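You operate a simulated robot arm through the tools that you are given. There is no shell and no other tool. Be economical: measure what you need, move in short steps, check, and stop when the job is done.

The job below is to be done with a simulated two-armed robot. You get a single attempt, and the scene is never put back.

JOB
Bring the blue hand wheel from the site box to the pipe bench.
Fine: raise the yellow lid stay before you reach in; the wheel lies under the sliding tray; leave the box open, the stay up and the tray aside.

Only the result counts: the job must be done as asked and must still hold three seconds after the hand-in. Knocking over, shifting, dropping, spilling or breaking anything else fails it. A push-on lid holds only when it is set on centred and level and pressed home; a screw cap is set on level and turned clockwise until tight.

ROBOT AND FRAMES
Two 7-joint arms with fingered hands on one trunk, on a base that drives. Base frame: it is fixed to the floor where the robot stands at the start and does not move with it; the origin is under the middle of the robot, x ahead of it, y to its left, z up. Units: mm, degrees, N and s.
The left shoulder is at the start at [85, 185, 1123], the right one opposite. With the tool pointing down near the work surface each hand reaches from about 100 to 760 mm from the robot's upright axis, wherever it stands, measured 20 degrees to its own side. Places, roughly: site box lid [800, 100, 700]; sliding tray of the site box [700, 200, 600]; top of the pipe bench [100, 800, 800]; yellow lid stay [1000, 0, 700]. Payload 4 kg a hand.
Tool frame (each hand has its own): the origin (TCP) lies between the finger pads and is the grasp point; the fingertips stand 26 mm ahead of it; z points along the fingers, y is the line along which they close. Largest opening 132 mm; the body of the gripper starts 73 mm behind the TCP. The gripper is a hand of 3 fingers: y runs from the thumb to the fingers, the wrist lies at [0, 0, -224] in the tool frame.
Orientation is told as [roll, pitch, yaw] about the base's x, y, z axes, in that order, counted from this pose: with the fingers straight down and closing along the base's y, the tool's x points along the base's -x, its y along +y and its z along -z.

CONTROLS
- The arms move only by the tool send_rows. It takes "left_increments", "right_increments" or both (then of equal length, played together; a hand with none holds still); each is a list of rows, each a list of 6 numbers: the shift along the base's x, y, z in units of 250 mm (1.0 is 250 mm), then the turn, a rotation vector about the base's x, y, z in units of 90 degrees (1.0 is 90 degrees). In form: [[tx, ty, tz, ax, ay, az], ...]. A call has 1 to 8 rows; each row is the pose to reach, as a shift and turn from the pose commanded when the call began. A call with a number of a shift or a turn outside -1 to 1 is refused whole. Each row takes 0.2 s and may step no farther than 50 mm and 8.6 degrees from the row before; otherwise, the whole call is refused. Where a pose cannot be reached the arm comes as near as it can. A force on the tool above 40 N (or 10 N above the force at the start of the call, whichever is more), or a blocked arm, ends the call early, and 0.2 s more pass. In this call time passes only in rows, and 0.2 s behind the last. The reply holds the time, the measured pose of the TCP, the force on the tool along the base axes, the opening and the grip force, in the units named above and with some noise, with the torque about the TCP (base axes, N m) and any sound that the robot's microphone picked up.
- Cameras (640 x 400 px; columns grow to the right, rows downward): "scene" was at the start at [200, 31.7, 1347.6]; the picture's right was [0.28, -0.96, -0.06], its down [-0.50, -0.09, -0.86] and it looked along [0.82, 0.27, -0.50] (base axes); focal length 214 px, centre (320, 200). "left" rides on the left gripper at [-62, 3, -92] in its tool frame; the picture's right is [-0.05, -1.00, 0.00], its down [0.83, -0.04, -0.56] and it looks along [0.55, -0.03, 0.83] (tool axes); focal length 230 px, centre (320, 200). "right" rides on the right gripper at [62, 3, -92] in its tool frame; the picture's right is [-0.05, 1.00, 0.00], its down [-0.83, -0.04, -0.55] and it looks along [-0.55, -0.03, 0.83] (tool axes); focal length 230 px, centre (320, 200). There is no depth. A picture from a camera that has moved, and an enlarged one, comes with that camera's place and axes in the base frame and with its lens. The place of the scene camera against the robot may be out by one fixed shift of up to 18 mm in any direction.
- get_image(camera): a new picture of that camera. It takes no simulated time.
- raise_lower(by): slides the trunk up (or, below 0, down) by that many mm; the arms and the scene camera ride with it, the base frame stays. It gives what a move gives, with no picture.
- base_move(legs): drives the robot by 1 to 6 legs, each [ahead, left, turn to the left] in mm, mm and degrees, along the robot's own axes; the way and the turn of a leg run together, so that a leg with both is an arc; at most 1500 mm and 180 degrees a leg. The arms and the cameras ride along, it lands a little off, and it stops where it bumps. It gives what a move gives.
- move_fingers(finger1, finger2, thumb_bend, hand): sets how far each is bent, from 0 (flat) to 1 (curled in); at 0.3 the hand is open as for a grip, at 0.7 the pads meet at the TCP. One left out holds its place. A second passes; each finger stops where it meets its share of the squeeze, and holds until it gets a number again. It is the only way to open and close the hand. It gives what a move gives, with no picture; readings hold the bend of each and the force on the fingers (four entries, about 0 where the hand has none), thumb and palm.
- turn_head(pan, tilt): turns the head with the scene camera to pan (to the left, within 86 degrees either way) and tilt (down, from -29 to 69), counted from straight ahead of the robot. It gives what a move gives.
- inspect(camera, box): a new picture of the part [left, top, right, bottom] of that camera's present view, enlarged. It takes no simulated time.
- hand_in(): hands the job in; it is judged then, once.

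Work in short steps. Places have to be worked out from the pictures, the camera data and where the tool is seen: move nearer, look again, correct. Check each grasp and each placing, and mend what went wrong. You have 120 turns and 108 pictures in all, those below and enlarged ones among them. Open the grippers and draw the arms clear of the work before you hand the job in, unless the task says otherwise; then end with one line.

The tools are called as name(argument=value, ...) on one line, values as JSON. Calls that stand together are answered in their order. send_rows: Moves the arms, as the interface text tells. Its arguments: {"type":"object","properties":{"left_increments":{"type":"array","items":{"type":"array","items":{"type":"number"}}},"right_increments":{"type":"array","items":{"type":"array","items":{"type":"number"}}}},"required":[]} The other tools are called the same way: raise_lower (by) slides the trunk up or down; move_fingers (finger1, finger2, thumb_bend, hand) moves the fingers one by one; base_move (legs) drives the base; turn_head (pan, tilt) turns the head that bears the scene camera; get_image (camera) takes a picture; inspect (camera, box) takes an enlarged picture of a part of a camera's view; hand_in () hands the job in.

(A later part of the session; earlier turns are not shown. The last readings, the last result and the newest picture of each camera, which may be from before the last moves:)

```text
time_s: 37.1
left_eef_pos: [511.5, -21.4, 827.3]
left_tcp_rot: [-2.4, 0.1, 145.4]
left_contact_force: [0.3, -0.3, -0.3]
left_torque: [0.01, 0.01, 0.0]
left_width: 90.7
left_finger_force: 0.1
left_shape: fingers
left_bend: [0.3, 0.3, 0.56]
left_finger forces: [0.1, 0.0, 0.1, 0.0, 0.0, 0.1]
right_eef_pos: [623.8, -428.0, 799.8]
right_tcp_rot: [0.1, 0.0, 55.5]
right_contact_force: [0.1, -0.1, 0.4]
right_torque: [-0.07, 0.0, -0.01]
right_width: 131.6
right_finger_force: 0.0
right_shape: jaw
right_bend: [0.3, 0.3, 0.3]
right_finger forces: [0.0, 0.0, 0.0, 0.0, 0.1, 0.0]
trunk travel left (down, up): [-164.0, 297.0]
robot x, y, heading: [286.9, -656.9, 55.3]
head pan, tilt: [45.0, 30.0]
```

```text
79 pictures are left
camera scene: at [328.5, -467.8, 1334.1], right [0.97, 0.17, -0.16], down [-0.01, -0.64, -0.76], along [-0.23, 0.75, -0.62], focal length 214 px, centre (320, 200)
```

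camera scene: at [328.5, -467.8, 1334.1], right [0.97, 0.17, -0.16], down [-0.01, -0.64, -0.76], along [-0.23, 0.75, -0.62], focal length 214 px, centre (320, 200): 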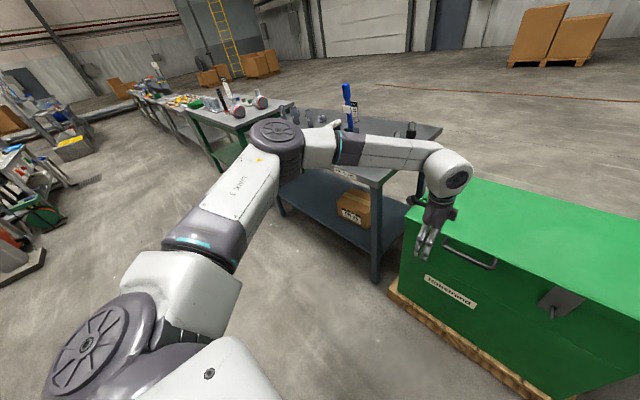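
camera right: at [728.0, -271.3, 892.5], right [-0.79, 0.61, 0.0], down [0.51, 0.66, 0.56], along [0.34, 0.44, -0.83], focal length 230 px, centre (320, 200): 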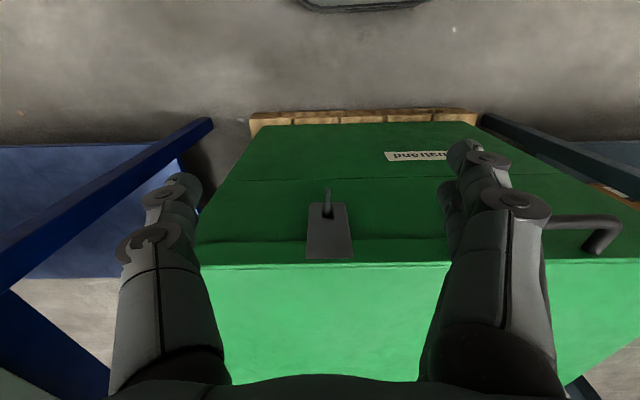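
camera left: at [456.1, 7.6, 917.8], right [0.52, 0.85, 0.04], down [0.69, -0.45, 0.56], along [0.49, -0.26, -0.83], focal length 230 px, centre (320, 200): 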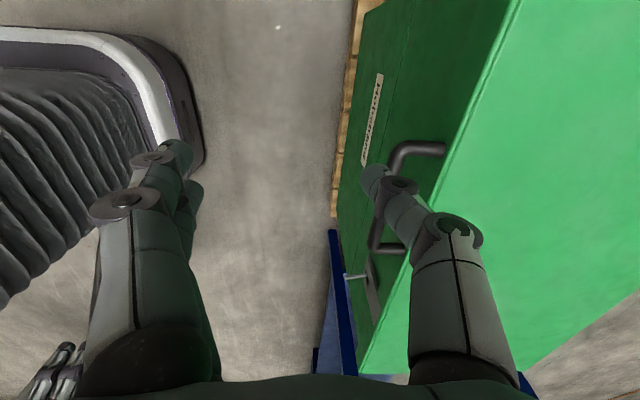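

Plenty of clearance. Drive forward 160 mm, keeping the hand left of/above the handle (fingertips at z≈800, above the lid), then look.

base_move(legs=[[160, 0, 0]])

turn_head(pan=0, tilt=50)

send_rows(left_increments=[[0.08, -0.05, -0.05, 0, 0, 0], [0.16, -0.1, -0.1, 0, 0, 0]])

get_image(camera="left")

get_image(camera="scene")

```text
time_s: 38.5
left_eef_pos: [602.2, 109.9, 825.9]
left_tcp_rot: [-2.4, 0.1, 145.4]
left_contact_force: [0.4, -0.3, -0.8]
left_torque: [-0.03, -0.02, -0.01]
left_width: 91.0
left_finger_force: 0.0
left_shape: fingers
left_bend: [0.3, 0.3, 0.56]
left_finger forces: [0.0, 0.0, 0.0, 0.0, 0.0, 0.1]
right_eef_pos: [714.8, -294.9, 799.8]
right_tcp_rot: [0.3, 0.1, 55.5]
right_contact_force: [0.7, 0.4, -0.5]
right_torque: [-0.02, 0.0, -0.01]
right_width: 131.9
right_finger_force: 0.1
right_shape: jaw
right_bend: [0.3, 0.3, 0.3]
right_finger forces: [0.1, 0.0, 0.0, 0.0, 0.0, 0.0]
trunk travel left (down, up): [-164.0, 297.0]
robot x, y, heading: [382.7, -526.7, 55.6]
head pan, tilt: [45.0, 30.0]
```

```text
time_s: 39.7
left_eef_pos: [602.6, 111.1, 826.8]
left_tcp_rot: [-2.4, 0.1, 145.4]
left_contact_force: [-0.5, 0.3, -1.0]
left_torque: [-0.01, 0.0, -0.04]
left_width: 91.2
left_finger_force: 0.0
left_shape: fingers
left_bend: [0.3, 0.3, 0.56]
left_finger forces: [0.1, 0.1, 0.0, 0.0, 0.0, 0.1]
right_eef_pos: [714.8, -297.4, 799.4]
right_tcp_rot: [0.1, 0.1, 55.5]
right_contact_force: [0.0, -0.8, 0.0]
right_torque: [0.01, 0.02, -0.02]
right_width: 132.1
right_finger_force: 0.1
right_shape: jaw
right_bend: [0.3, 0.3, 0.3]
right_finger forces: [0.0, 0.1, 0.0, 0.0, 0.0, 0.0]
trunk travel left (down, up): [-164.0, 297.0]
robot x, y, heading: [379.0, -525.9, 55.4]
head pan, tilt: [0.0, 50.0]
```

```text
time_s: 40.3
left_eef_pos: [602.8, 83.4, 817.0]
left_tcp_rot: [-2.5, 0.1, 145.4]
left_contact_force: [0.4, 0.7, 0.2]
left_torque: [-0.01, 0.0, 0.02]
left_width: 91.2
left_finger_force: 0.0
left_shape: fingers
left_bend: [0.3, 0.3, 0.56]
left_finger forces: [0.0, 0.1, 0.1, 0.0, 0.1, 0.0]
left hand out of reach, approached as far as the arm can: row 1, 2
right_eef_pos: [713.8, -296.6, 798.4]
right_tcp_rot: [0.2, 0.1, 55.4]
right_contact_force: [0.5, 0.1, 1.4]
right_torque: [-0.04, 0.02, 0.0]
right_width: 132.0
right_finger_force: 0.1
right_shape: jaw
right_bend: [0.3, 0.3, 0.3]
right_finger forces: [0.0, 0.1, 0.1, 0.0, 0.1, 0.0]
trunk travel left (down, up): [-164.0, 297.0]
robot x, y, heading: [378.1, -530.8, 55.6]
head pan, tilt: [0.0, 50.0]
```

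```text
78 pictures are left
camera left: at [548.5, 111.6, 908.3], right [0.52, 0.85, 0.04], down [0.69, -0.46, 0.56], along [0.49, -0.26, -0.83], focal length 230 px, centre (320, 200)
```

left: 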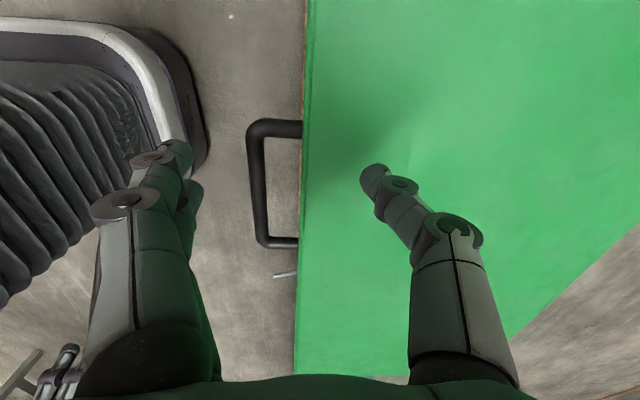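

```text
77 pictures are left
camera scene: at [475.1, -367.6, 1302.4], right [0.82, -0.57, 0.0], down [-0.51, -0.73, -0.45], along [0.26, 0.37, -0.89], focal length 214 px, centre (320, 200)
```

scene: 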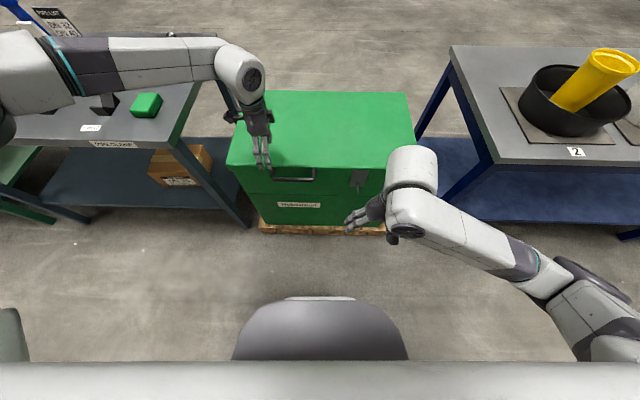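

Moves toward the middle are blocked at this extension. I test pulling back first (elbow more bent) and then inward.

send_rows(left_increments=[[-0.08, -0.12, 0.0, 0, 0, 0], [-0.16, -0.24, 0.0, 0, 0, 0], [-0.24, -0.36, 0.0, 0, 0, 0], [-0.14, -0.43, 0.0, 0, 0, 0], [-0.04, -0.5, 0, 0, 0, 0], [0.06, -0.57, 0, 0, 0, 0]])

```text
time_s: 41.7
left_eef_pos: [599.8, -53.3, 825.2]
left_tcp_rot: [-2.4, 0.1, 145.4]
left_contact_force: [-0.1, -0.4, 1.2]
left_torque: [0.02, 0.01, 0.0]
left_width: 91.0
left_finger_force: 0.0
left_shape: fingers
left_bend: [0.3, 0.3, 0.56]
left_finger forces: [0.0, 0.0, 0.1, 0.1, 0.0, 0.0]
left hand out of reach, approached as far as the arm can: row 6
right_eef_pos: [714.2, -296.1, 799.2]
right_tcp_rot: [0.2, 0.1, 55.4]
right_contact_force: [0.1, -0.1, 0.0]
right_torque: [0.03, -0.02, 0.03]
right_width: 132.2
right_finger_force: 0.0
right_shape: jaw
right_bend: [0.3, 0.3, 0.3]
right_finger forces: [0.0, 0.0, 0.0, 0.0, 0.2, 0.1]
trunk travel left (down, up): [-164.0, 297.0]
robot x, y, heading: [376.4, -526.4, 55.4]
head pan, tilt: [0.0, 50.0]
```

At smaller extension it reaches inward. The arm reaches best 20° to its own side, so I shift the robot to the right and a little forward so that the handle lies there.

base_move(legs=[[0, -160, 0], [40, 0, 0]])

get_image(camera="left")

get_image(camera="scene")

```text
time_s: 43.6
left_eef_pos: [753.0, -112.2, 823.6]
left_tcp_rot: [-2.4, 0.1, 145.5]
left_contact_force: [-0.7, 0.8, 0.1]
left_torque: [-0.02, -0.01, 0.01]
left_width: 91.0
left_finger_force: 0.0
left_shape: fingers
left_bend: [0.3, 0.3, 0.56]
left_finger forces: [0.0, 0.1, 0.0, 0.0, 0.0, 0.0]
right_eef_pos: [867.0, -354.9, 798.5]
right_tcp_rot: [0.2, 0.2, 55.5]
right_contact_force: [0.1, 0.3, 0.4]
right_torque: [0.0, 0.01, -0.02]
right_width: 131.6
right_finger_force: 0.0
right_shape: jaw
right_bend: [0.3, 0.3, 0.3]
right_finger forces: [0.0, 0.1, 0.0, 0.0, 0.0, 0.0]
trunk travel left (down, up): [-164.0, 297.0]
robot x, y, heading: [533.4, -587.9, 55.4]
head pan, tilt: [0.0, 50.0]
```

```text
76 pictures are left
camera left: at [697.2, -82.9, 915.5], right [0.52, 0.85, 0.04], down [0.69, -0.45, 0.56], along [0.49, -0.26, -0.83], focal length 230 px, centre (320, 200)
```

left: 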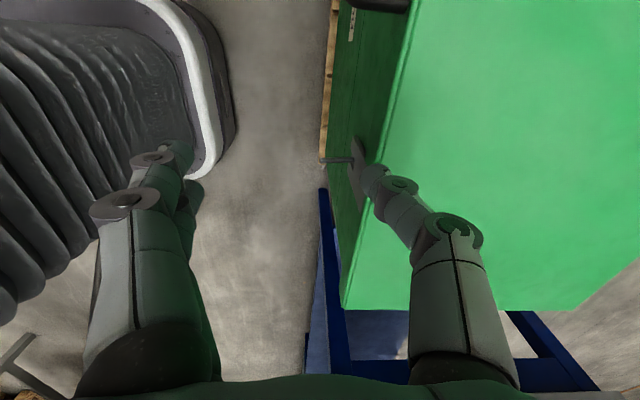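

```text
75 pictures are left
camera scene: at [629.8, -426.2, 1302.5], right [0.82, -0.57, 0.0], down [-0.5, -0.73, -0.45], along [0.26, 0.37, -0.89], focal length 214 px, centre (320, 200)
```

scene: 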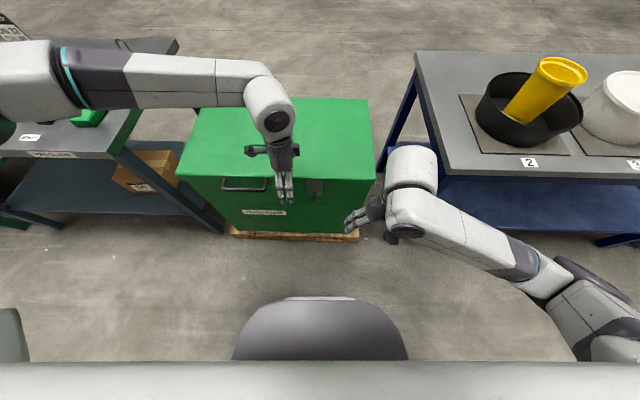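

Bar centre now estimated at (626,-4,690), gap to the skirt about 45 mm. I move the left hand above it.

send_rows(left_increments=[[-0.127, 0.108, -0.054, 0, 0, 0], [-0.254, 0.216, -0.108, 0, 0, 0], [-0.381, 0.324, -0.162, 0, 0, 0], [-0.508, 0.432, -0.216, 0, 0, 0]])

get_image(camera="left")

inspect(camera="scene", box=[180, 120, 340, 220])

```text
time_s: 44.6
left_eef_pos: [625.7, -3.5, 769.1]
left_tcp_rot: [-2.5, 0.1, 145.5]
left_contact_force: [1.1, -0.2, 0.0]
left_torque: [0.0, 0.01, 0.01]
left_width: 91.0
left_finger_force: 0.2
left_shape: fingers
left_bend: [0.3, 0.3, 0.56]
left_finger forces: [0.0, 0.0, 0.1, 0.0, 0.0, 0.1]
right_eef_pos: [866.8, -353.8, 798.3]
right_tcp_rot: [0.1, 0.1, 55.6]
right_contact_force: [-0.6, 0.2, 0.5]
right_torque: [-0.01, -0.07, 0.0]
right_width: 132.1
right_finger_force: 0.0
right_shape: jaw
right_bend: [0.3, 0.3, 0.3]
right_finger forces: [0.1, 0.0, 0.0, 0.0, 0.0, 0.1]
trunk travel left (down, up): [-164.0, 297.0]
robot x, y, heading: [533.5, -585.5, 55.4]
head pan, tilt: [0.0, 50.0]
```

```text
74 pictures are left
camera left: at [568.9, 25.5, 860.6], right [0.52, 0.85, 0.04], down [0.69, -0.45, 0.56], along [0.5, -0.26, -0.83], focal length 230 px, centre (320, 200)
```

left: 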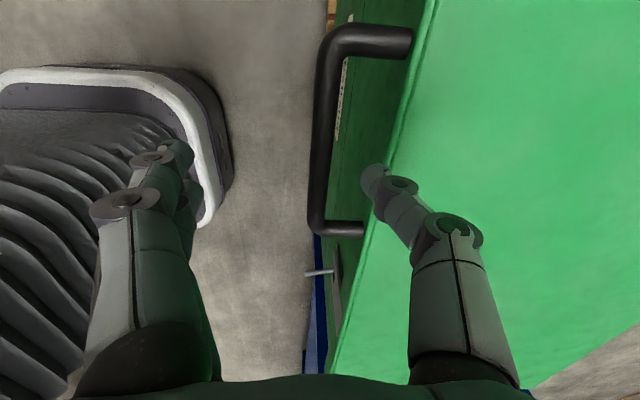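

```text
4.00 times, centred on (260, 170) of scene
camera zoom: at [628.6, -425.9, 1302.4], right [0.82, -0.57, 0.0], down [-0.5, -0.73, -0.45], along [0.26, 0.37, -0.89], focal length 858 px, centre (560, 320)
```

zoom: 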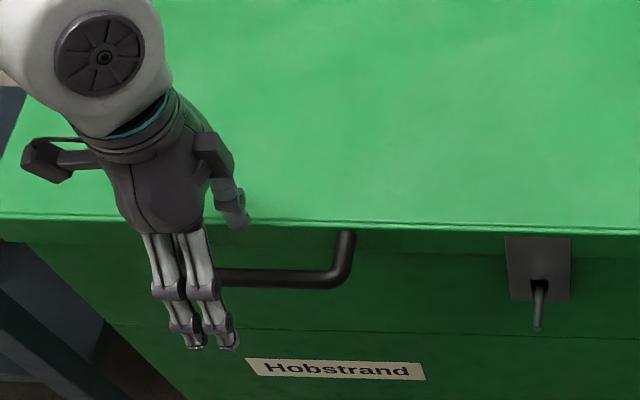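

Aligned: bar mid at (629,-3). Lower onto it.

send_rows(left_increments=[[0.005, 0, -0.1, 0, 0, 0], [0.01, 0, -0.2, 0, 0, 0], [0.01, 0, -0.3, 0, 0, 0]])

get_image(camera="left")

inspect(camera="scene", box=[180, 120, 340, 220])

```text
time_s: 45.4
left_eef_pos: [626.2, -7.4, 696.6]
left_tcp_rot: [-2.4, 0.0, 145.5]
left_contact_force: [-12.1, -16.7, 14.3]
left_torque: [0.94, -0.64, -0.02]
left_width: 84.1
left_finger_force: 12.0
left_shape: fingers
left_bend: [0.3, 0.3, 0.57]
left_finger forces: [0.0, 0.1, 0.0, 0.0, 24.4, 0.1]
right_eef_pos: [866.2, -356.8, 800.3]
right_tcp_rot: [0.1, -0.1, 55.6]
right_contact_force: [-0.9, 0.0, -0.7]
right_torque: [0.01, 0.02, -0.02]
right_width: 132.2
right_finger_force: 0.0
right_shape: jaw
right_bend: [0.3, 0.3, 0.3]
right_finger forces: [0.1, 0.0, 0.0, 0.1, 0.1, 0.0]
trunk travel left (down, up): [-164.0, 297.0]
robot x, y, heading: [529.3, -582.5, 55.7]
head pan, tilt: [0.0, 50.0]
```

```text
72 pictures are left
camera left: at [569.9, 21.2, 787.8], right [0.52, 0.85, 0.04], down [0.69, -0.45, 0.56], along [0.49, -0.26, -0.83], focal length 230 px, centre (320, 200)
```

left: 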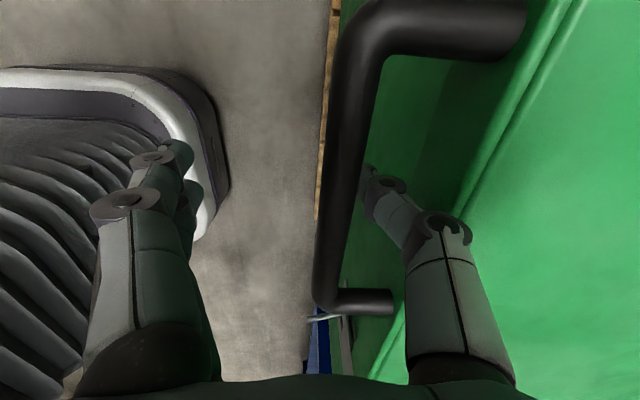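

```text
4.00 times, centred on (260, 170) of scene
camera zoom: at [626.8, -430.4, 1303.4], right [0.82, -0.57, 0.0], down [-0.5, -0.73, -0.46], along [0.26, 0.38, -0.89], focal length 858 px, centre (560, 320)
```

zoom: 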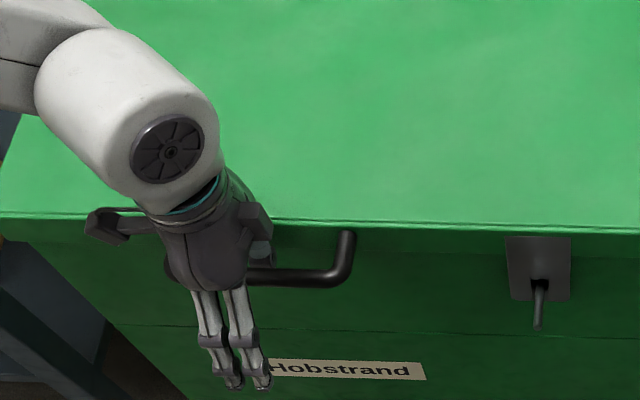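

The thumb is inside the loop but lightly pressing the skirt. Back off 9 mm and close around the bar.

send_rows(left_increments=[[-0.02, -0.03, 0, 0, 0, 0]])

move_fingers(hand="left", finger1=0.66, finger2=0.66, thumb_bend=0.64)

get_image(camera="left")

```text
time_s: 45.8
left_eef_pos: [624.2, -10.7, 693.6]
left_tcp_rot: [-2.5, 0.2, 145.5]
left_contact_force: [-1.2, -1.9, 0.9]
left_torque: [0.05, -0.02, -0.02]
left_width: 89.4
left_finger_force: 0.9
left_shape: fingers
left_bend: [0.3, 0.3, 0.56]
left_finger forces: [0.0, 0.0, 0.0, 0.0, 2.1, 0.0]
right_eef_pos: [868.0, -353.8, 798.3]
right_tcp_rot: [0.3, 0.2, 55.5]
right_contact_force: [-0.2, 0.2, 0.4]
right_torque: [0.01, 0.04, -0.01]
right_width: 131.9
right_finger_force: 0.0
right_shape: jaw
right_bend: [0.3, 0.3, 0.3]
right_finger forces: [0.0, 0.1, 0.0, 0.1, 0.0, 0.0]
trunk travel left (down, up): [-164.0, 297.0]
robot x, y, heading: [538.5, -585.1, 55.7]
head pan, tilt: [0.0, 50.0]
```

```text
time_s: 46.8
left_eef_pos: [622.3, -12.6, 693.3]
left_tcp_rot: [-2.3, 0.2, 145.5]
left_contact_force: [-0.9, 1.1, 0.3]
left_torque: [0.0, 0.0, -0.01]
left_width: 20.1
left_finger_force: 0.1
left_shape: fingers
left_bend: [0.66, 0.66, 0.64]
left_finger forces: [0.0, 0.0, 0.0, 0.0, 0.1, 0.0]
right_eef_pos: [867.9, -355.1, 799.0]
right_tcp_rot: [0.2, 0.1, 55.6]
right_contact_force: [-0.4, 0.4, 0.3]
right_torque: [0.05, 0.0, 0.02]
right_width: 131.8
right_finger_force: 0.1
right_shape: jaw
right_bend: [0.3, 0.3, 0.3]
right_finger forces: [0.0, 0.0, 0.0, 0.0, 0.0, 0.0]
trunk travel left (down, up): [-164.0, 297.0]
robot x, y, heading: [532.2, -584.8, 55.5]
head pan, tilt: [0.0, 50.0]
```

```text
70 pictures are left
camera left: at [567.1, 17.3, 786.2], right [0.52, 0.85, 0.04], down [0.69, -0.45, 0.56], along [0.5, -0.26, -0.83], focal length 230 px, centre (320, 200)
```

left: 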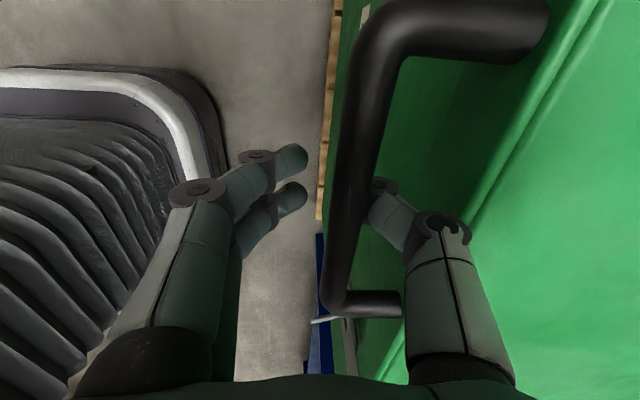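

The bar is between thumb and fingers; tighten the grip.

move_fingers(hand="left", finger1=0.75, finger2=0.75, thumb_bend=0.75)

get_image(camera="left")

```text
time_s: 47.8
left_eef_pos: [623.6, -11.2, 693.9]
left_tcp_rot: [-2.3, 0.3, 145.5]
left_contact_force: [7.4, 10.5, -3.7]
left_torque: [-0.14, 0.12, -0.05]
left_width: 1.2
left_finger_force: 6.0
left_shape: fingers
left_bend: [0.75, 0.75, 0.71]
left_finger forces: [0.1, 0.0, 0.0, 0.1, 12.9, 0.0]
right_eef_pos: [868.8, -352.8, 798.4]
right_tcp_rot: [0.2, 0.1, 55.7]
right_contact_force: [0.0, -0.6, 0.4]
right_torque: [0.02, 0.0, -0.01]
right_width: 131.9
right_finger_force: 0.1
right_shape: jaw
right_bend: [0.3, 0.3, 0.3]
right_finger forces: [0.1, 0.0, 0.1, 0.0, 0.0, 0.0]
trunk travel left (down, up): [-164.0, 297.0]
robot x, y, heading: [534.3, -585.2, 55.5]
head pan, tilt: [0.0, 50.0]
```

```text
69 pictures are left
camera left: at [568.0, 18.6, 785.7], right [0.52, 0.85, 0.04], down [0.69, -0.45, 0.56], along [0.5, -0.26, -0.83], focal length 230 px, centre (320, 200)
```

left: 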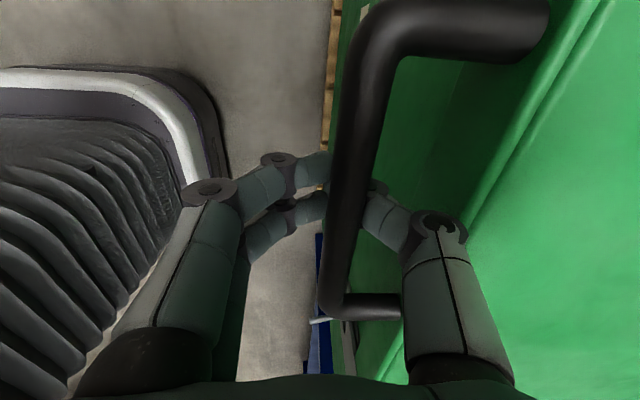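

Fingers and thumb now cage the bar from beneath. Test lift by 40 mm along the lid arc.

send_rows(left_increments=[[0, 0, 0.08, 0, 0, 0], [0.002, 0.003, 0.16, 0, 0, 0], [0.006, 0.008, 0.24, 0, 0, 0]])

get_image(camera="scene")

```text
time_s: 48.6
left_eef_pos: [626.0, -8.5, 755.2]
left_tcp_rot: [-2.4, 0.1, 145.5]
left_contact_force: [7.6, 13.9, -5.8]
left_torque: [-0.21, 0.15, 0.01]
left_width: 1.9
left_finger_force: 8.4
left_shape: fingers
left_bend: [0.75, 0.75, 0.7]
left_finger forces: [0.0, 0.0, 0.0, 0.0, 17.1, 0.1]
right_eef_pos: [868.6, -354.1, 798.4]
right_tcp_rot: [0.2, 0.1, 55.6]
right_contact_force: [0.0, 0.4, -0.4]
right_torque: [0.05, 0.0, 0.03]
right_width: 131.9
right_finger_force: 0.1
right_shape: jaw
right_bend: [0.3, 0.3, 0.3]
right_finger forces: [0.1, 0.0, 0.0, 0.0, 0.0, 0.1]
trunk travel left (down, up): [-164.0, 297.0]
robot x, y, heading: [530.8, -582.6, 55.6]
head pan, tilt: [0.0, 50.0]
```

```text
68 pictures are left
camera scene: at [630.4, -425.0, 1302.2], right [0.82, -0.57, 0.0], down [-0.5, -0.73, -0.45], along [0.26, 0.37, -0.89], focal length 214 px, centre (320, 200)
```

scene: 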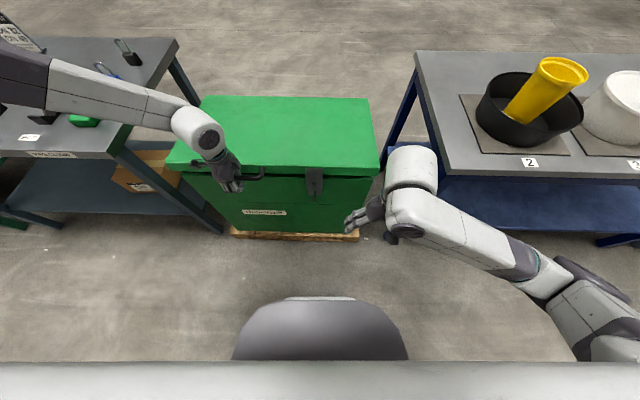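

The lid lifts freely. Continue along the arc (radius ≈ 438 mm) to about 45°, tilting the hand a little forward.

send_rows(left_increments=[[0.016, 0.023, 0.15, 0.017, -0.012, 0], [0.038, 0.056, 0.297, 0.034, -0.024, 0], [0.069, 0.1, 0.44, 0.051, -0.035, 0], [0.106, 0.155, 0.578, 0.069, -0.047, 0], [0.15, 0.219, 0.71, 0.086, -0.059, 0], [0.2, 0.292, 0.835, 0.103, -0.071, 0], [0.245, 0.357, 0.928, 0.12, -0.083, 0], [0.281, 0.409, 0.995, 0.137, -0.094, 0]])

get_image(camera="scene")

```text
time_s: 50.4
left_eef_pos: [694.9, 96.6, 1001.7]
left_tcp_rot: [-17.0, -0.1, 145.6]
left_contact_force: [3.7, 5.4, -6.0]
left_torque: [-0.11, 0.09, -0.02]
left_width: 1.0
left_finger_force: 3.5
left_shape: fingers
left_bend: [0.75, 0.75, 0.69]
left_finger forces: [0.1, 0.1, 0.0, 0.0, 7.4, 0.0]
right_eef_pos: [872.1, -352.7, 797.8]
right_tcp_rot: [0.3, 0.3, 55.7]
right_contact_force: [0.1, 0.3, -0.1]
right_torque: [-0.01, 0.03, 0.0]
right_width: 131.8
right_finger_force: 0.1
right_shape: jaw
right_bend: [0.3, 0.3, 0.3]
right_finger forces: [0.0, 0.1, 0.0, 0.1, 0.1, 0.1]
trunk travel left (down, up): [-164.0, 297.0]
robot x, y, heading: [533.3, -585.0, 55.6]
head pan, tilt: [0.0, 50.0]
```

```text
67 pictures are left
camera scene: at [633.2, -422.3, 1301.6], right [0.82, -0.57, 0.0], down [-0.51, -0.74, -0.45], along [0.25, 0.37, -0.89], focal length 214 px, centre (320, 200)
```

scene: 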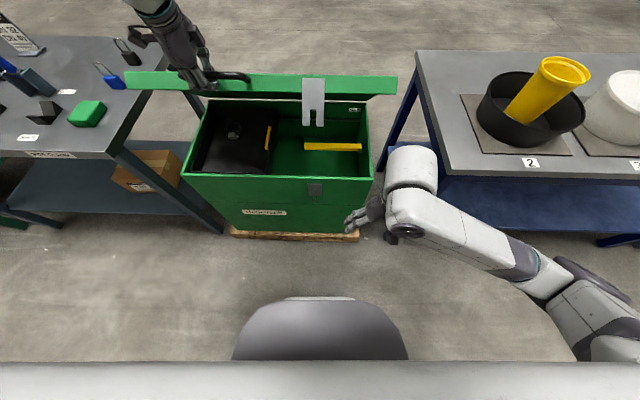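

The lid is at about 45°; the interior shows a black tray on the left and a yellow stay bar on the right. Zoom in.

inspect(camera="scene", box=[180, 90, 390, 210])

```text
3.05 times, centred on (285, 150) of scene
camera zoom: at [633.2, -422.3, 1301.6], right [0.82, -0.57, 0.0], down [-0.51, -0.74, -0.45], along [0.25, 0.37, -0.89], focal length 654 px, centre (427, 352)
```

zoom: 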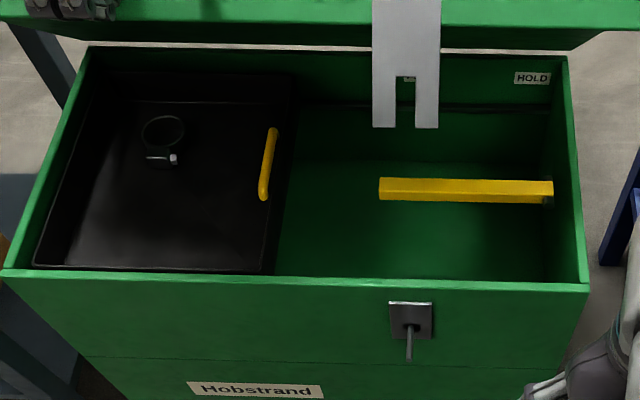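

Stay: yellow bar hinged at the right wall; tray with yellow grip on the left. Continue opening the lid to about 75° with more forward tilt.

send_rows(left_increments=[[0.063, 0.092, 0.104, 0.046, -0.031, 0], [0.132, 0.193, 0.196, 0.092, -0.063, 0], [0.205, 0.299, 0.278, 0.137, -0.094, 0], [0.282, 0.411, 0.349, 0.183, -0.126, 0], [0.362, 0.528, 0.408, 0.229, -0.157, 0], [0.444, 0.648, 0.454, 0.275, -0.188, 0]])

get_image(camera="scene")

```text
time_s: 51.8
left_eef_pos: [805.2, 256.7, 1115.0]
left_tcp_rot: [-47.3, 0.0, 145.5]
left_contact_force: [0.2, -0.7, -1.8]
left_torque: [0.03, -0.03, 0.02]
left_width: 0.0
left_finger_force: 1.1
left_shape: fingers
left_bend: [0.74, 0.74, 0.73]
left_finger forces: [0.6, 0.7, 0.0, 0.0, 0.0, 0.0]
right_eef_pos: [867.1, -354.1, 799.0]
right_tcp_rot: [0.1, 0.0, 55.5]
right_contact_force: [0.5, 0.5, -0.4]
right_torque: [-0.03, -0.04, -0.01]
right_width: 132.1
right_finger_force: 0.0
right_shape: jaw
right_bend: [0.3, 0.3, 0.3]
right_finger forces: [0.0, 0.0, 0.1, 0.0, 0.0, 0.0]
trunk travel left (down, up): [-164.0, 297.0]
robot x, y, heading: [533.2, -583.4, 55.4]
head pan, tilt: [0.0, 50.0]
```

```text
65 pictures are left
camera scene: at [630.0, -425.2, 1302.1], right [0.82, -0.57, 0.0], down [-0.5, -0.73, -0.45], along [0.26, 0.37, -0.89], focal length 214 px, centre (320, 200)
```

scene: 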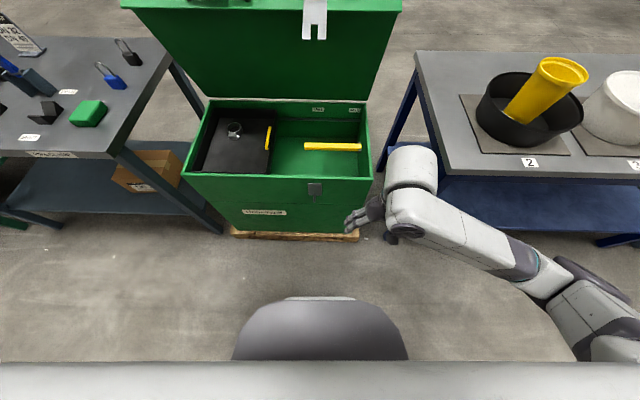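

The lid moves with almost no force. Push on to about 87° with the arm.

send_rows(left_increments=[[0.042, 0.061, 0.017, 0.046, -0.031, 0], [0.085, 0.123, 0.033, 0.092, -0.063, 0], [0.12, 0.175, 0.043, 0.115, -0.079, 0], [0.153, 0.223, 0.05, 0.137, -0.094, 0], [0.205, 0.299, 0.058, 0.137, -0.094, 0]])

turn_head(pan=0, tilt=30)

get_image(camera="scene")

```text
time_s: 53.0
left_eef_pos: [837.6, 305.4, 1127.4]
left_tcp_rot: [-61.1, 0.1, 145.4]
left_contact_force: [0.4, -0.9, -2.3]
left_torque: [0.09, -0.03, -0.04]
left_width: 0.2
left_finger_force: 1.4
left_shape: fingers
left_bend: [0.74, 0.74, 0.73]
left_finger forces: [0.7, 1.3, 0.0, 0.0, 0.0, 0.0]
left hand out of reach, approached as far as the arm can: row 4, 5
right_eef_pos: [869.2, -353.5, 797.6]
right_tcp_rot: [0.2, 0.0, 55.7]
right_contact_force: [0.1, 1.2, 0.1]
right_torque: [-0.01, -0.02, -0.01]
right_width: 132.0
right_finger_force: 0.2
right_shape: jaw
right_bend: [0.3, 0.3, 0.3]
right_finger forces: [0.1, 0.0, 0.0, 0.0, 0.0, 0.1]
trunk travel left (down, up): [-164.0, 297.0]
robot x, y, heading: [535.7, -584.2, 55.3]
head pan, tilt: [0.0, 50.0]
```

```text
time_s: 53.8
left_eef_pos: [839.1, 306.8, 1128.1]
left_tcp_rot: [-61.1, 0.0, 145.4]
left_contact_force: [0.4, 0.0, -3.4]
left_torque: [0.1, -0.07, 0.02]
left_width: 0.1
left_finger_force: 1.1
left_shape: fingers
left_bend: [0.74, 0.74, 0.73]
left_finger forces: [0.9, 1.6, 0.0, 0.0, 0.0, 0.1]
right_eef_pos: [868.4, -354.7, 797.6]
right_tcp_rot: [0.2, 0.2, 55.6]
right_contact_force: [-0.5, 0.5, -0.6]
right_torque: [-0.04, -0.01, -0.01]
right_width: 131.9
right_finger_force: 0.1
right_shape: jaw
right_bend: [0.3, 0.3, 0.3]
right_finger forces: [0.0, 0.0, 0.0, 0.0, 0.1, 0.0]
trunk travel left (down, up): [-164.0, 297.0]
robot x, y, heading: [531.4, -581.7, 55.4]
head pan, tilt: [0.0, 30.0]
```

```text
64 pictures are left
camera scene: at [640.7, -409.7, 1328.0], right [0.82, -0.57, 0.0], down [-0.39, -0.56, -0.73], along [0.41, 0.6, -0.68], focal length 214 px, centre (320, 200)
```

scene: 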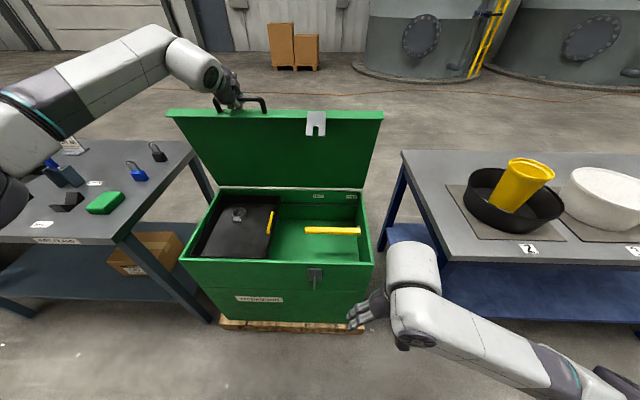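

Lid ≈ 82°, held. Drive forward 80 mm, which carries the lid to just past vertical.

base_move(legs=[[80, 0, 0]])

get_image(camera="scene")

```text
time_s: 54.9
left_eef_pos: [883.0, 373.1, 1126.5]
left_tcp_rot: [-61.0, 0.0, 145.5]
left_contact_force: [-0.7, 0.3, 3.8]
left_torque: [-0.09, 0.1, -0.05]
left_width: 0.0
left_finger_force: 1.5
left_shape: fingers
left_bend: [0.74, 0.74, 0.73]
left_finger forces: [1.6, 2.4, 0.0, 0.0, 0.0, 0.0]
right_eef_pos: [913.4, -288.2, 798.1]
right_tcp_rot: [0.2, 0.2, 55.6]
right_contact_force: [0.3, 0.0, 0.7]
right_torque: [0.0, 0.0, -0.02]
right_width: 131.8
right_finger_force: 0.0
right_shape: jaw
right_bend: [0.3, 0.3, 0.3]
right_finger forces: [0.1, 0.1, 0.0, 0.0, 0.1, 0.1]
trunk travel left (down, up): [-164.0, 297.0]
robot x, y, heading: [580.0, -521.2, 55.7]
head pan, tilt: [0.0, 30.0]
```

```text
63 pictures are left
camera scene: at [686.3, -343.2, 1327.9], right [0.82, -0.57, 0.0], down [-0.39, -0.56, -0.73], along [0.41, 0.6, -0.68], focal length 214 px, centre (320, 200)
```

scene: 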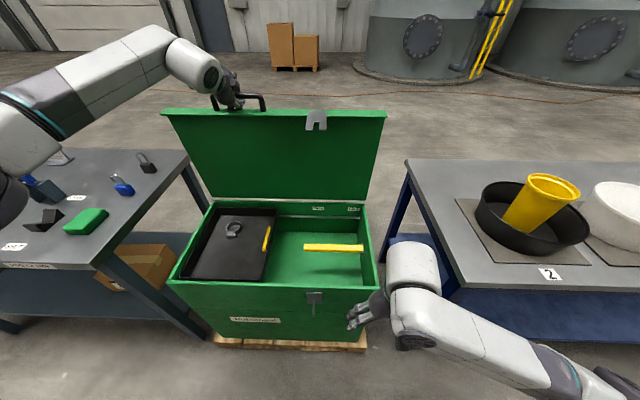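

Lid ≈ 93°. Another 50 mm forward takes it to ≈100°, leaning back; watch the forces.

base_move(legs=[[50, 0, 0]])

get_image(camera="scene")

get_image(camera="left")

```text
time_s: 55.8
left_eef_pos: [910.9, 412.3, 1126.9]
left_tcp_rot: [-61.1, 0.0, 145.5]
left_contact_force: [2.1, 3.8, 5.4]
left_torque: [-0.14, 0.1, -0.04]
left_width: 0.3
left_finger_force: 2.8
left_shape: fingers
left_bend: [0.74, 0.74, 0.73]
left_finger forces: [3.2, 2.8, 0.0, 0.0, 0.0, 0.1]
right_eef_pos: [941.2, -246.2, 797.8]
right_tcp_rot: [0.2, 0.2, 55.6]
right_contact_force: [0.1, 0.7, -0.4]
right_torque: [-0.01, 0.0, -0.04]
right_width: 131.9
right_finger_force: 0.0
right_shape: jaw
right_bend: [0.3, 0.3, 0.3]
right_finger forces: [0.0, 0.0, 0.0, 0.0, 0.0, 0.0]
trunk travel left (down, up): [-164.0, 297.0]
robot x, y, heading: [607.1, -477.4, 55.5]
head pan, tilt: [0.0, 30.0]
```

```text
62 pictures are left
camera scene: at [714.1, -302.6, 1327.9], right [0.82, -0.57, 0.0], down [-0.39, -0.56, -0.73], along [0.41, 0.6, -0.68], focal length 214 px, centre (320, 200)
```

scene: 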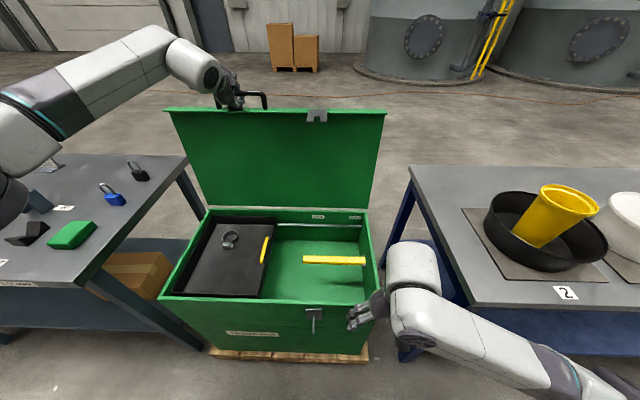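

```text
61 pictures are left
camera left: at [812.8, 379.7, 1168.5], right [0.23, 0.43, 0.87], down [0.42, -0.85, 0.31], along [0.88, 0.3, -0.38], focal length 230 px, centre (320, 200)
```

left: 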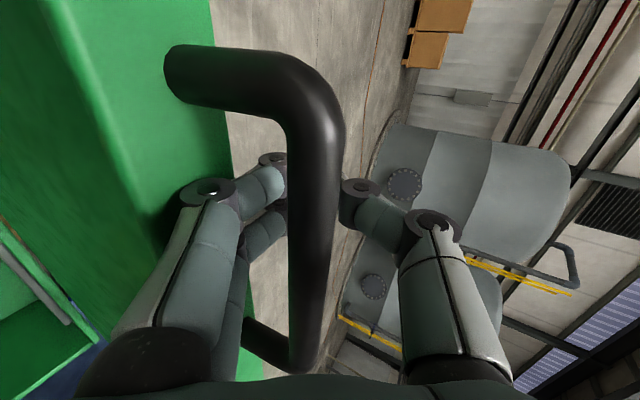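

Lid ≈ 99°. Creep another 40 mm to look for the end stop before letting go.

base_move(legs=[[40, 0, 0]])

get_image(camera="scene")

```text
time_s: 56.7
left_eef_pos: [932.4, 445.3, 1128.6]
left_tcp_rot: [-61.0, 0.0, 145.5]
left_contact_force: [1.3, -1.5, -0.8]
left_torque: [-0.03, -0.01, -0.01]
left_width: 0.2
left_finger_force: 0.2
left_shape: fingers
left_bend: [0.74, 0.74, 0.73]
left_finger forces: [0.0, 0.0, 0.0, 0.1, 0.1, 0.0]
right_eef_pos: [963.1, -215.0, 799.3]
right_tcp_rot: [0.0, 0.0, 55.7]
right_contact_force: [0.2, -0.1, -1.9]
right_torque: [-0.01, 0.01, -0.03]
right_width: 131.8
right_finger_force: 0.1
right_shape: jaw
right_bend: [0.3, 0.3, 0.3]
right_finger forces: [0.0, 0.0, 0.0, 0.0, 0.1, 0.0]
trunk travel left (down, up): [-164.0, 297.0]
robot x, y, heading: [631.1, -449.7, 55.6]
head pan, tilt: [0.0, 30.0]
```

```text
60 pictures are left
camera scene: at [735.6, -271.5, 1328.4], right [0.82, -0.57, 0.0], down [-0.39, -0.56, -0.73], along [0.41, 0.6, -0.68], focal length 214 px, centre (320, 200)
```

scene: 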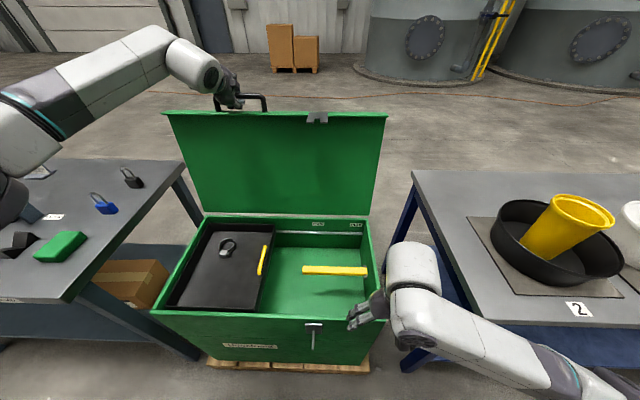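

No finger force at all now: the lid stands on its own. Open the left hand and look.

move_fingers(hand="left", finger1=0.45, finger2=0.45, thumb_bend=0.45)

get_image(camera="left")

```text
time_s: 57.7
left_eef_pos: [930.7, 443.4, 1134.0]
left_tcp_rot: [-61.5, 0.0, 145.5]
left_contact_force: [-0.7, 6.1, 26.8]
left_torque: [-0.71, 0.71, -0.21]
left_width: 75.1
left_finger_force: 12.8
left_shape: fingers
left_bend: [0.47, 0.47, 0.45]
left_finger forces: [13.6, 12.9, 0.0, 0.1, 0.1, 0.0]
right_eef_pos: [962.4, -216.6, 799.9]
right_tcp_rot: [0.1, 0.0, 55.6]
right_contact_force: [-0.5, -0.1, -0.5]
right_torque: [0.02, -0.03, 0.0]
right_width: 132.0
right_finger_force: 0.0
right_shape: jaw
right_bend: [0.3, 0.3, 0.3]
right_finger forces: [0.1, 0.1, 0.1, 0.0, 0.0, 0.0]
trunk travel left (down, up): [-164.0, 297.0]
robot x, y, heading: [629.1, -447.1, 55.4]
head pan, tilt: [0.0, 30.0]
```

```text
59 pictures are left
camera left: at [832.7, 409.2, 1174.8], right [0.23, 0.42, 0.88], down [0.42, -0.86, 0.3], along [0.88, 0.3, -0.37], focal length 230 px, centre (320, 200)
```

left: 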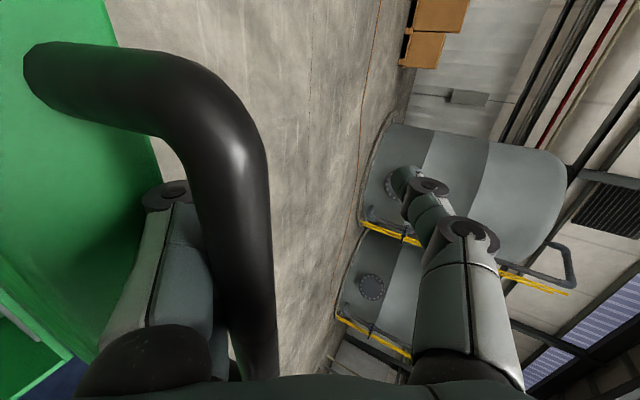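

The fingers press on the lid edge; bend them slightly back and withdraw along the hand axis.

move_fingers(hand="left", finger1=0.57, finger2=0.57, thumb_bend=0.45)

send_rows(left_increments=[[-0.05, -0.072, 0.048, 0, 0, 0], [-0.1, -0.144, 0.096, 0, 0, 0], [-0.2, -0.288, 0.192, 0, 0, 0], [-0.3, -0.432, 0.288, 0, 0, 0]])

get_image(camera="scene")

```text
time_s: 58.7
left_eef_pos: [932.1, 443.6, 1127.4]
left_tcp_rot: [-61.2, 0.0, 145.5]
left_contact_force: [0.6, 4.6, 12.0]
left_torque: [-0.27, 0.26, -0.06]
left_width: 59.4
left_finger_force: 6.4
left_shape: fingers
left_bend: [0.58, 0.57, 0.45]
left_finger forces: [6.1, 6.7, 0.1, 0.1, 0.0, 0.0]
right_eef_pos: [962.2, -215.5, 799.5]
right_tcp_rot: [0.1, 0.1, 55.7]
right_contact_force: [0.7, 0.3, 0.9]
right_torque: [0.02, -0.02, 0.01]
right_width: 132.0
right_finger_force: 0.1
right_shape: jaw
right_bend: [0.3, 0.3, 0.3]
right_finger forces: [0.0, 0.0, 0.0, 0.0, 0.0, 0.0]
trunk travel left (down, up): [-164.0, 297.0]
robot x, y, heading: [631.2, -447.6, 55.5]
head pan, tilt: [0.0, 30.0]
```

```text
time_s: 59.7
left_eef_pos: [857.6, 334.0, 1200.8]
left_tcp_rot: [-61.2, 0.0, 145.5]
left_contact_force: [0.1, -0.3, 0.3]
left_torque: [0.02, 0.0, -0.03]
left_width: 65.7
left_finger_force: 0.0
left_shape: fingers
left_bend: [0.56, 0.56, 0.45]
left_finger forces: [0.0, 0.0, 0.0, 0.1, 0.1, 0.0]
right_eef_pos: [964.0, -216.9, 799.2]
right_tcp_rot: [0.2, -0.1, 55.5]
right_contact_force: [-0.3, 0.9, 0.0]
right_torque: [0.0, 0.0, -0.01]
right_width: 131.9
right_finger_force: 0.1
right_shape: jaw
right_bend: [0.3, 0.3, 0.3]
right_finger forces: [0.1, 0.0, 0.1, 0.0, 0.0, 0.1]
trunk travel left (down, up): [-164.0, 297.0]
robot x, y, heading: [627.3, -447.5, 55.6]
head pan, tilt: [0.0, 30.0]
```

```text
58 pictures are left
camera scene: at [734.6, -273.2, 1328.7], right [0.82, -0.57, 0.0], down [-0.38, -0.56, -0.73], along [0.41, 0.6, -0.68], focal length 214 px, centre (320, 200)
```

scene: 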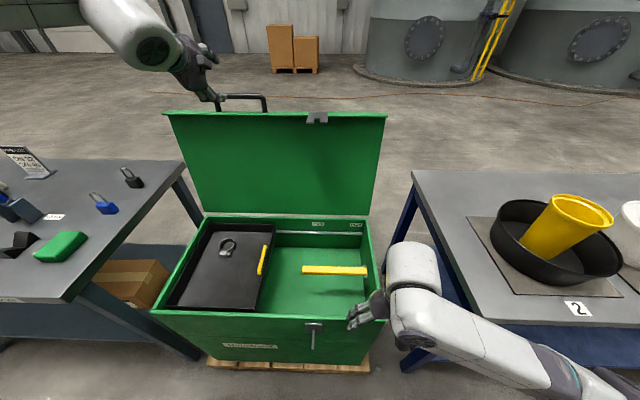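

The lid stays open. Zoom in on the stay and tray from here.

inspect(camera="scene", box=[280, 200, 400, 330])

get_image(camera="right")

inspect(camera="scene", box=[150, 200, 290, 330])

```text
3.08 times, centred on (340, 265) of scene
camera zoom: at [734.6, -273.2, 1328.7], right [0.82, -0.57, 0.0], down [-0.38, -0.56, -0.73], along [0.41, 0.6, -0.68], focal length 660 px, centre (258, 0)
```

zoom: 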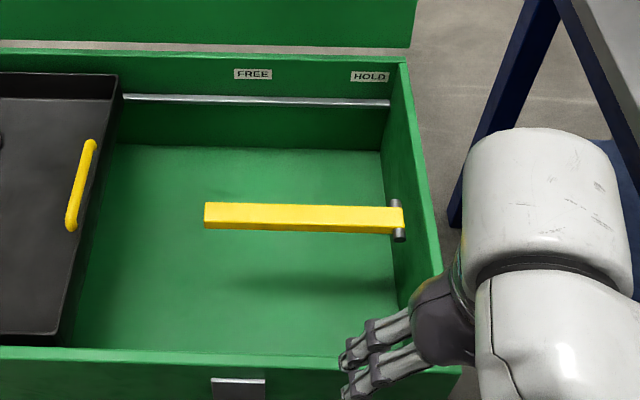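

```text
56 pictures are left
camera right: at [925.4, -266.1, 893.0], right [-0.79, 0.61, 0.0], down [0.51, 0.66, 0.56], along [0.33, 0.44, -0.83], focal length 230 px, centre (320, 200)
```

right: 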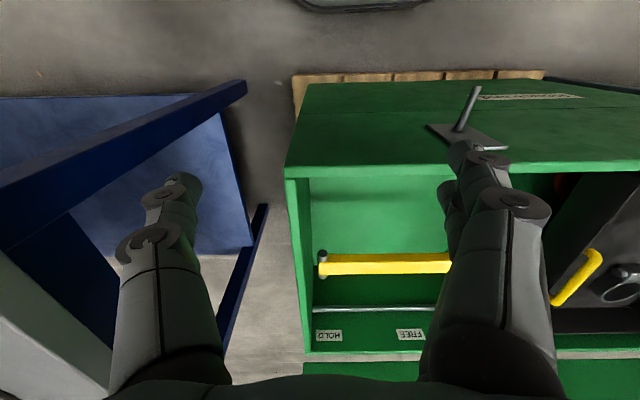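

```text
3.08 times, centred on (220, 265) of scene
camera zoom: at [734.6, -273.2, 1328.7], right [0.82, -0.57, 0.0], down [-0.38, -0.56, -0.73], along [0.41, 0.6, -0.68], focal length 660 px, centre (628, 0)
```

zoom: 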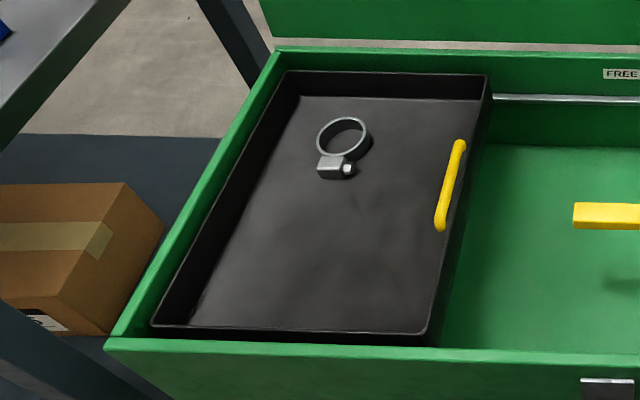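

Labels FREE/HOLD: the stay pivots at the right wall from lying left (FREE) to upright (HOLD). I draw the left hand back/up, then shift the robot left so the stay lies on the right hand's good side.

send_rows(left_increments=[[-0.08, -0.12, 0.12, 0, 0, 0], [-0.16, -0.24, 0.24, 0, 0, 0], [-0.24, -0.36, 0.36, 0, 0, 0]], right_increments=[[0, 0, 0, 0, 0, -0.095], [0, 0, 0, 0, 0, -0.19], [0, 0, 0.05, 0, 0, -0.285]])

base_move(legs=[[0, 170, 0]])

send_rows(right_increments=[[0.05, 0.08, 0.1, 0, 0, -0.095], [0.1, 0.16, 0.2, 0, 0, -0.19], [0.15, 0.24, 0.3, 0, 0, -0.285], [0.2, 0.32, 0.35, 0, 0, -0.38], [0.2, 0.32, 0.35, 0, 0, -0.475], [0.2, 0.32, 0.35, 0, 0, -0.57], [0.2, 0.32, 0.35, 0, 0, -0.665], [0.2, 0.32, 0.35, 0, 0, -0.715]])

get_image(camera="scene")

get_image(camera="right")

```text
time_s: 60.5
left_eef_pos: [796.0, 244.1, 1292.7]
left_tcp_rot: [-61.2, -0.1, 145.5]
left_contact_force: [0.0, -1.5, 0.5]
left_torque: [-0.02, 0.04, -0.01]
left_width: 65.9
left_finger_force: 0.1
left_shape: fingers
left_bend: [0.56, 0.56, 0.45]
left_finger forces: [0.0, 0.0, 0.1, 0.1, 0.0, 0.0]
right_eef_pos: [985.8, -221.4, 802.6]
right_tcp_rot: [0.2, 0.2, 29.8]
right_contact_force: [0.1, -0.5, 0.0]
right_torque: [0.06, 0.01, 0.0]
right_width: 132.1
right_finger_force: 0.1
right_shape: jaw
right_bend: [0.3, 0.3, 0.3]
right_finger forces: [0.0, 0.1, 0.0, 0.0, 0.0, 0.1]
right hand out of reach, approached as far as the arm can: row 3
trunk travel left (down, up): [-164.0, 297.0]
robot x, y, heading: [628.1, -446.5, 55.4]
head pan, tilt: [0.0, 30.0]
```

```text
time_s: 61.9
left_eef_pos: [658.1, 343.3, 1289.9]
left_tcp_rot: [-61.0, 0.1, 145.5]
left_contact_force: [-0.7, -0.3, -0.5]
left_torque: [0.02, 0.01, 0.0]
left_width: 65.7
left_finger_force: 0.0
left_shape: fingers
left_bend: [0.56, 0.56, 0.45]
left_finger forces: [0.0, 0.0, 0.1, 0.1, 0.0, 0.0]
right_eef_pos: [847.8, -124.1, 801.8]
right_tcp_rot: [0.1, 0.1, 30.0]
right_contact_force: [0.5, 0.4, -0.4]
right_torque: [0.01, -0.01, 0.01]
right_width: 131.8
right_finger_force: 0.0
right_shape: jaw
right_bend: [0.3, 0.3, 0.3]
right_finger forces: [0.1, 0.0, 0.0, 0.0, 0.0, 0.0]
trunk travel left (down, up): [-164.0, 297.0]
robot x, y, heading: [487.6, -352.7, 55.5]
head pan, tilt: [0.0, 30.0]
```

```text
time_s: 63.7
left_eef_pos: [656.7, 342.7, 1289.8]
left_tcp_rot: [-61.1, 0.0, 145.5]
left_contact_force: [0.1, -0.4, -0.3]
left_torque: [0.03, 0.0, 0.01]
left_width: 65.7
left_finger_force: 0.1
left_shape: fingers
left_bend: [0.56, 0.56, 0.45]
left_finger forces: [0.1, 0.1, 0.1, 0.0, 0.0, 0.0]
right_eef_pos: [897.2, -44.4, 889.6]
right_tcp_rot: [0.0, 0.1, -34.5]
right_contact_force: [-0.4, -0.1, 1.0]
right_torque: [-0.01, 0.04, 0.01]
right_width: 132.1
right_finger_force: 0.1
right_shape: jaw
right_bend: [0.3, 0.3, 0.3]
right_finger forces: [0.0, 0.0, 0.1, 0.0, 0.1, 0.1]
trunk travel left (down, up): [-164.0, 297.0]
robot x, y, heading: [489.3, -356.1, 55.5]
head pan, tilt: [0.0, 30.0]
```

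```text
54 pictures are left
camera scene: at [595.8, -175.5, 1328.2], right [0.83, -0.56, 0.0], down [-0.38, -0.56, -0.73], along [0.41, 0.6, -0.68], focal length 214 px, centre (320, 200)
```

scene: 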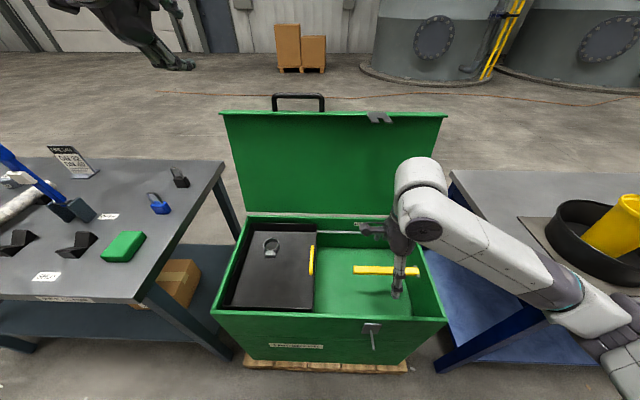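

```text
53 pictures are left
camera right: at [847.9, -7.2, 983.4], right [0.61, 0.79, 0.0], down [0.66, -0.51, 0.55], along [0.44, -0.34, -0.83], focal length 230 px, centre (320, 200)
```

right: 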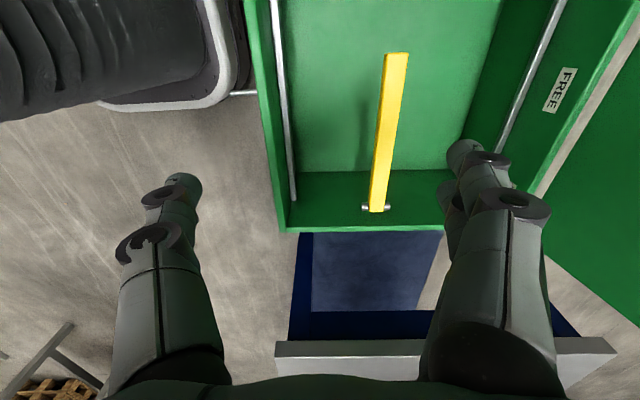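

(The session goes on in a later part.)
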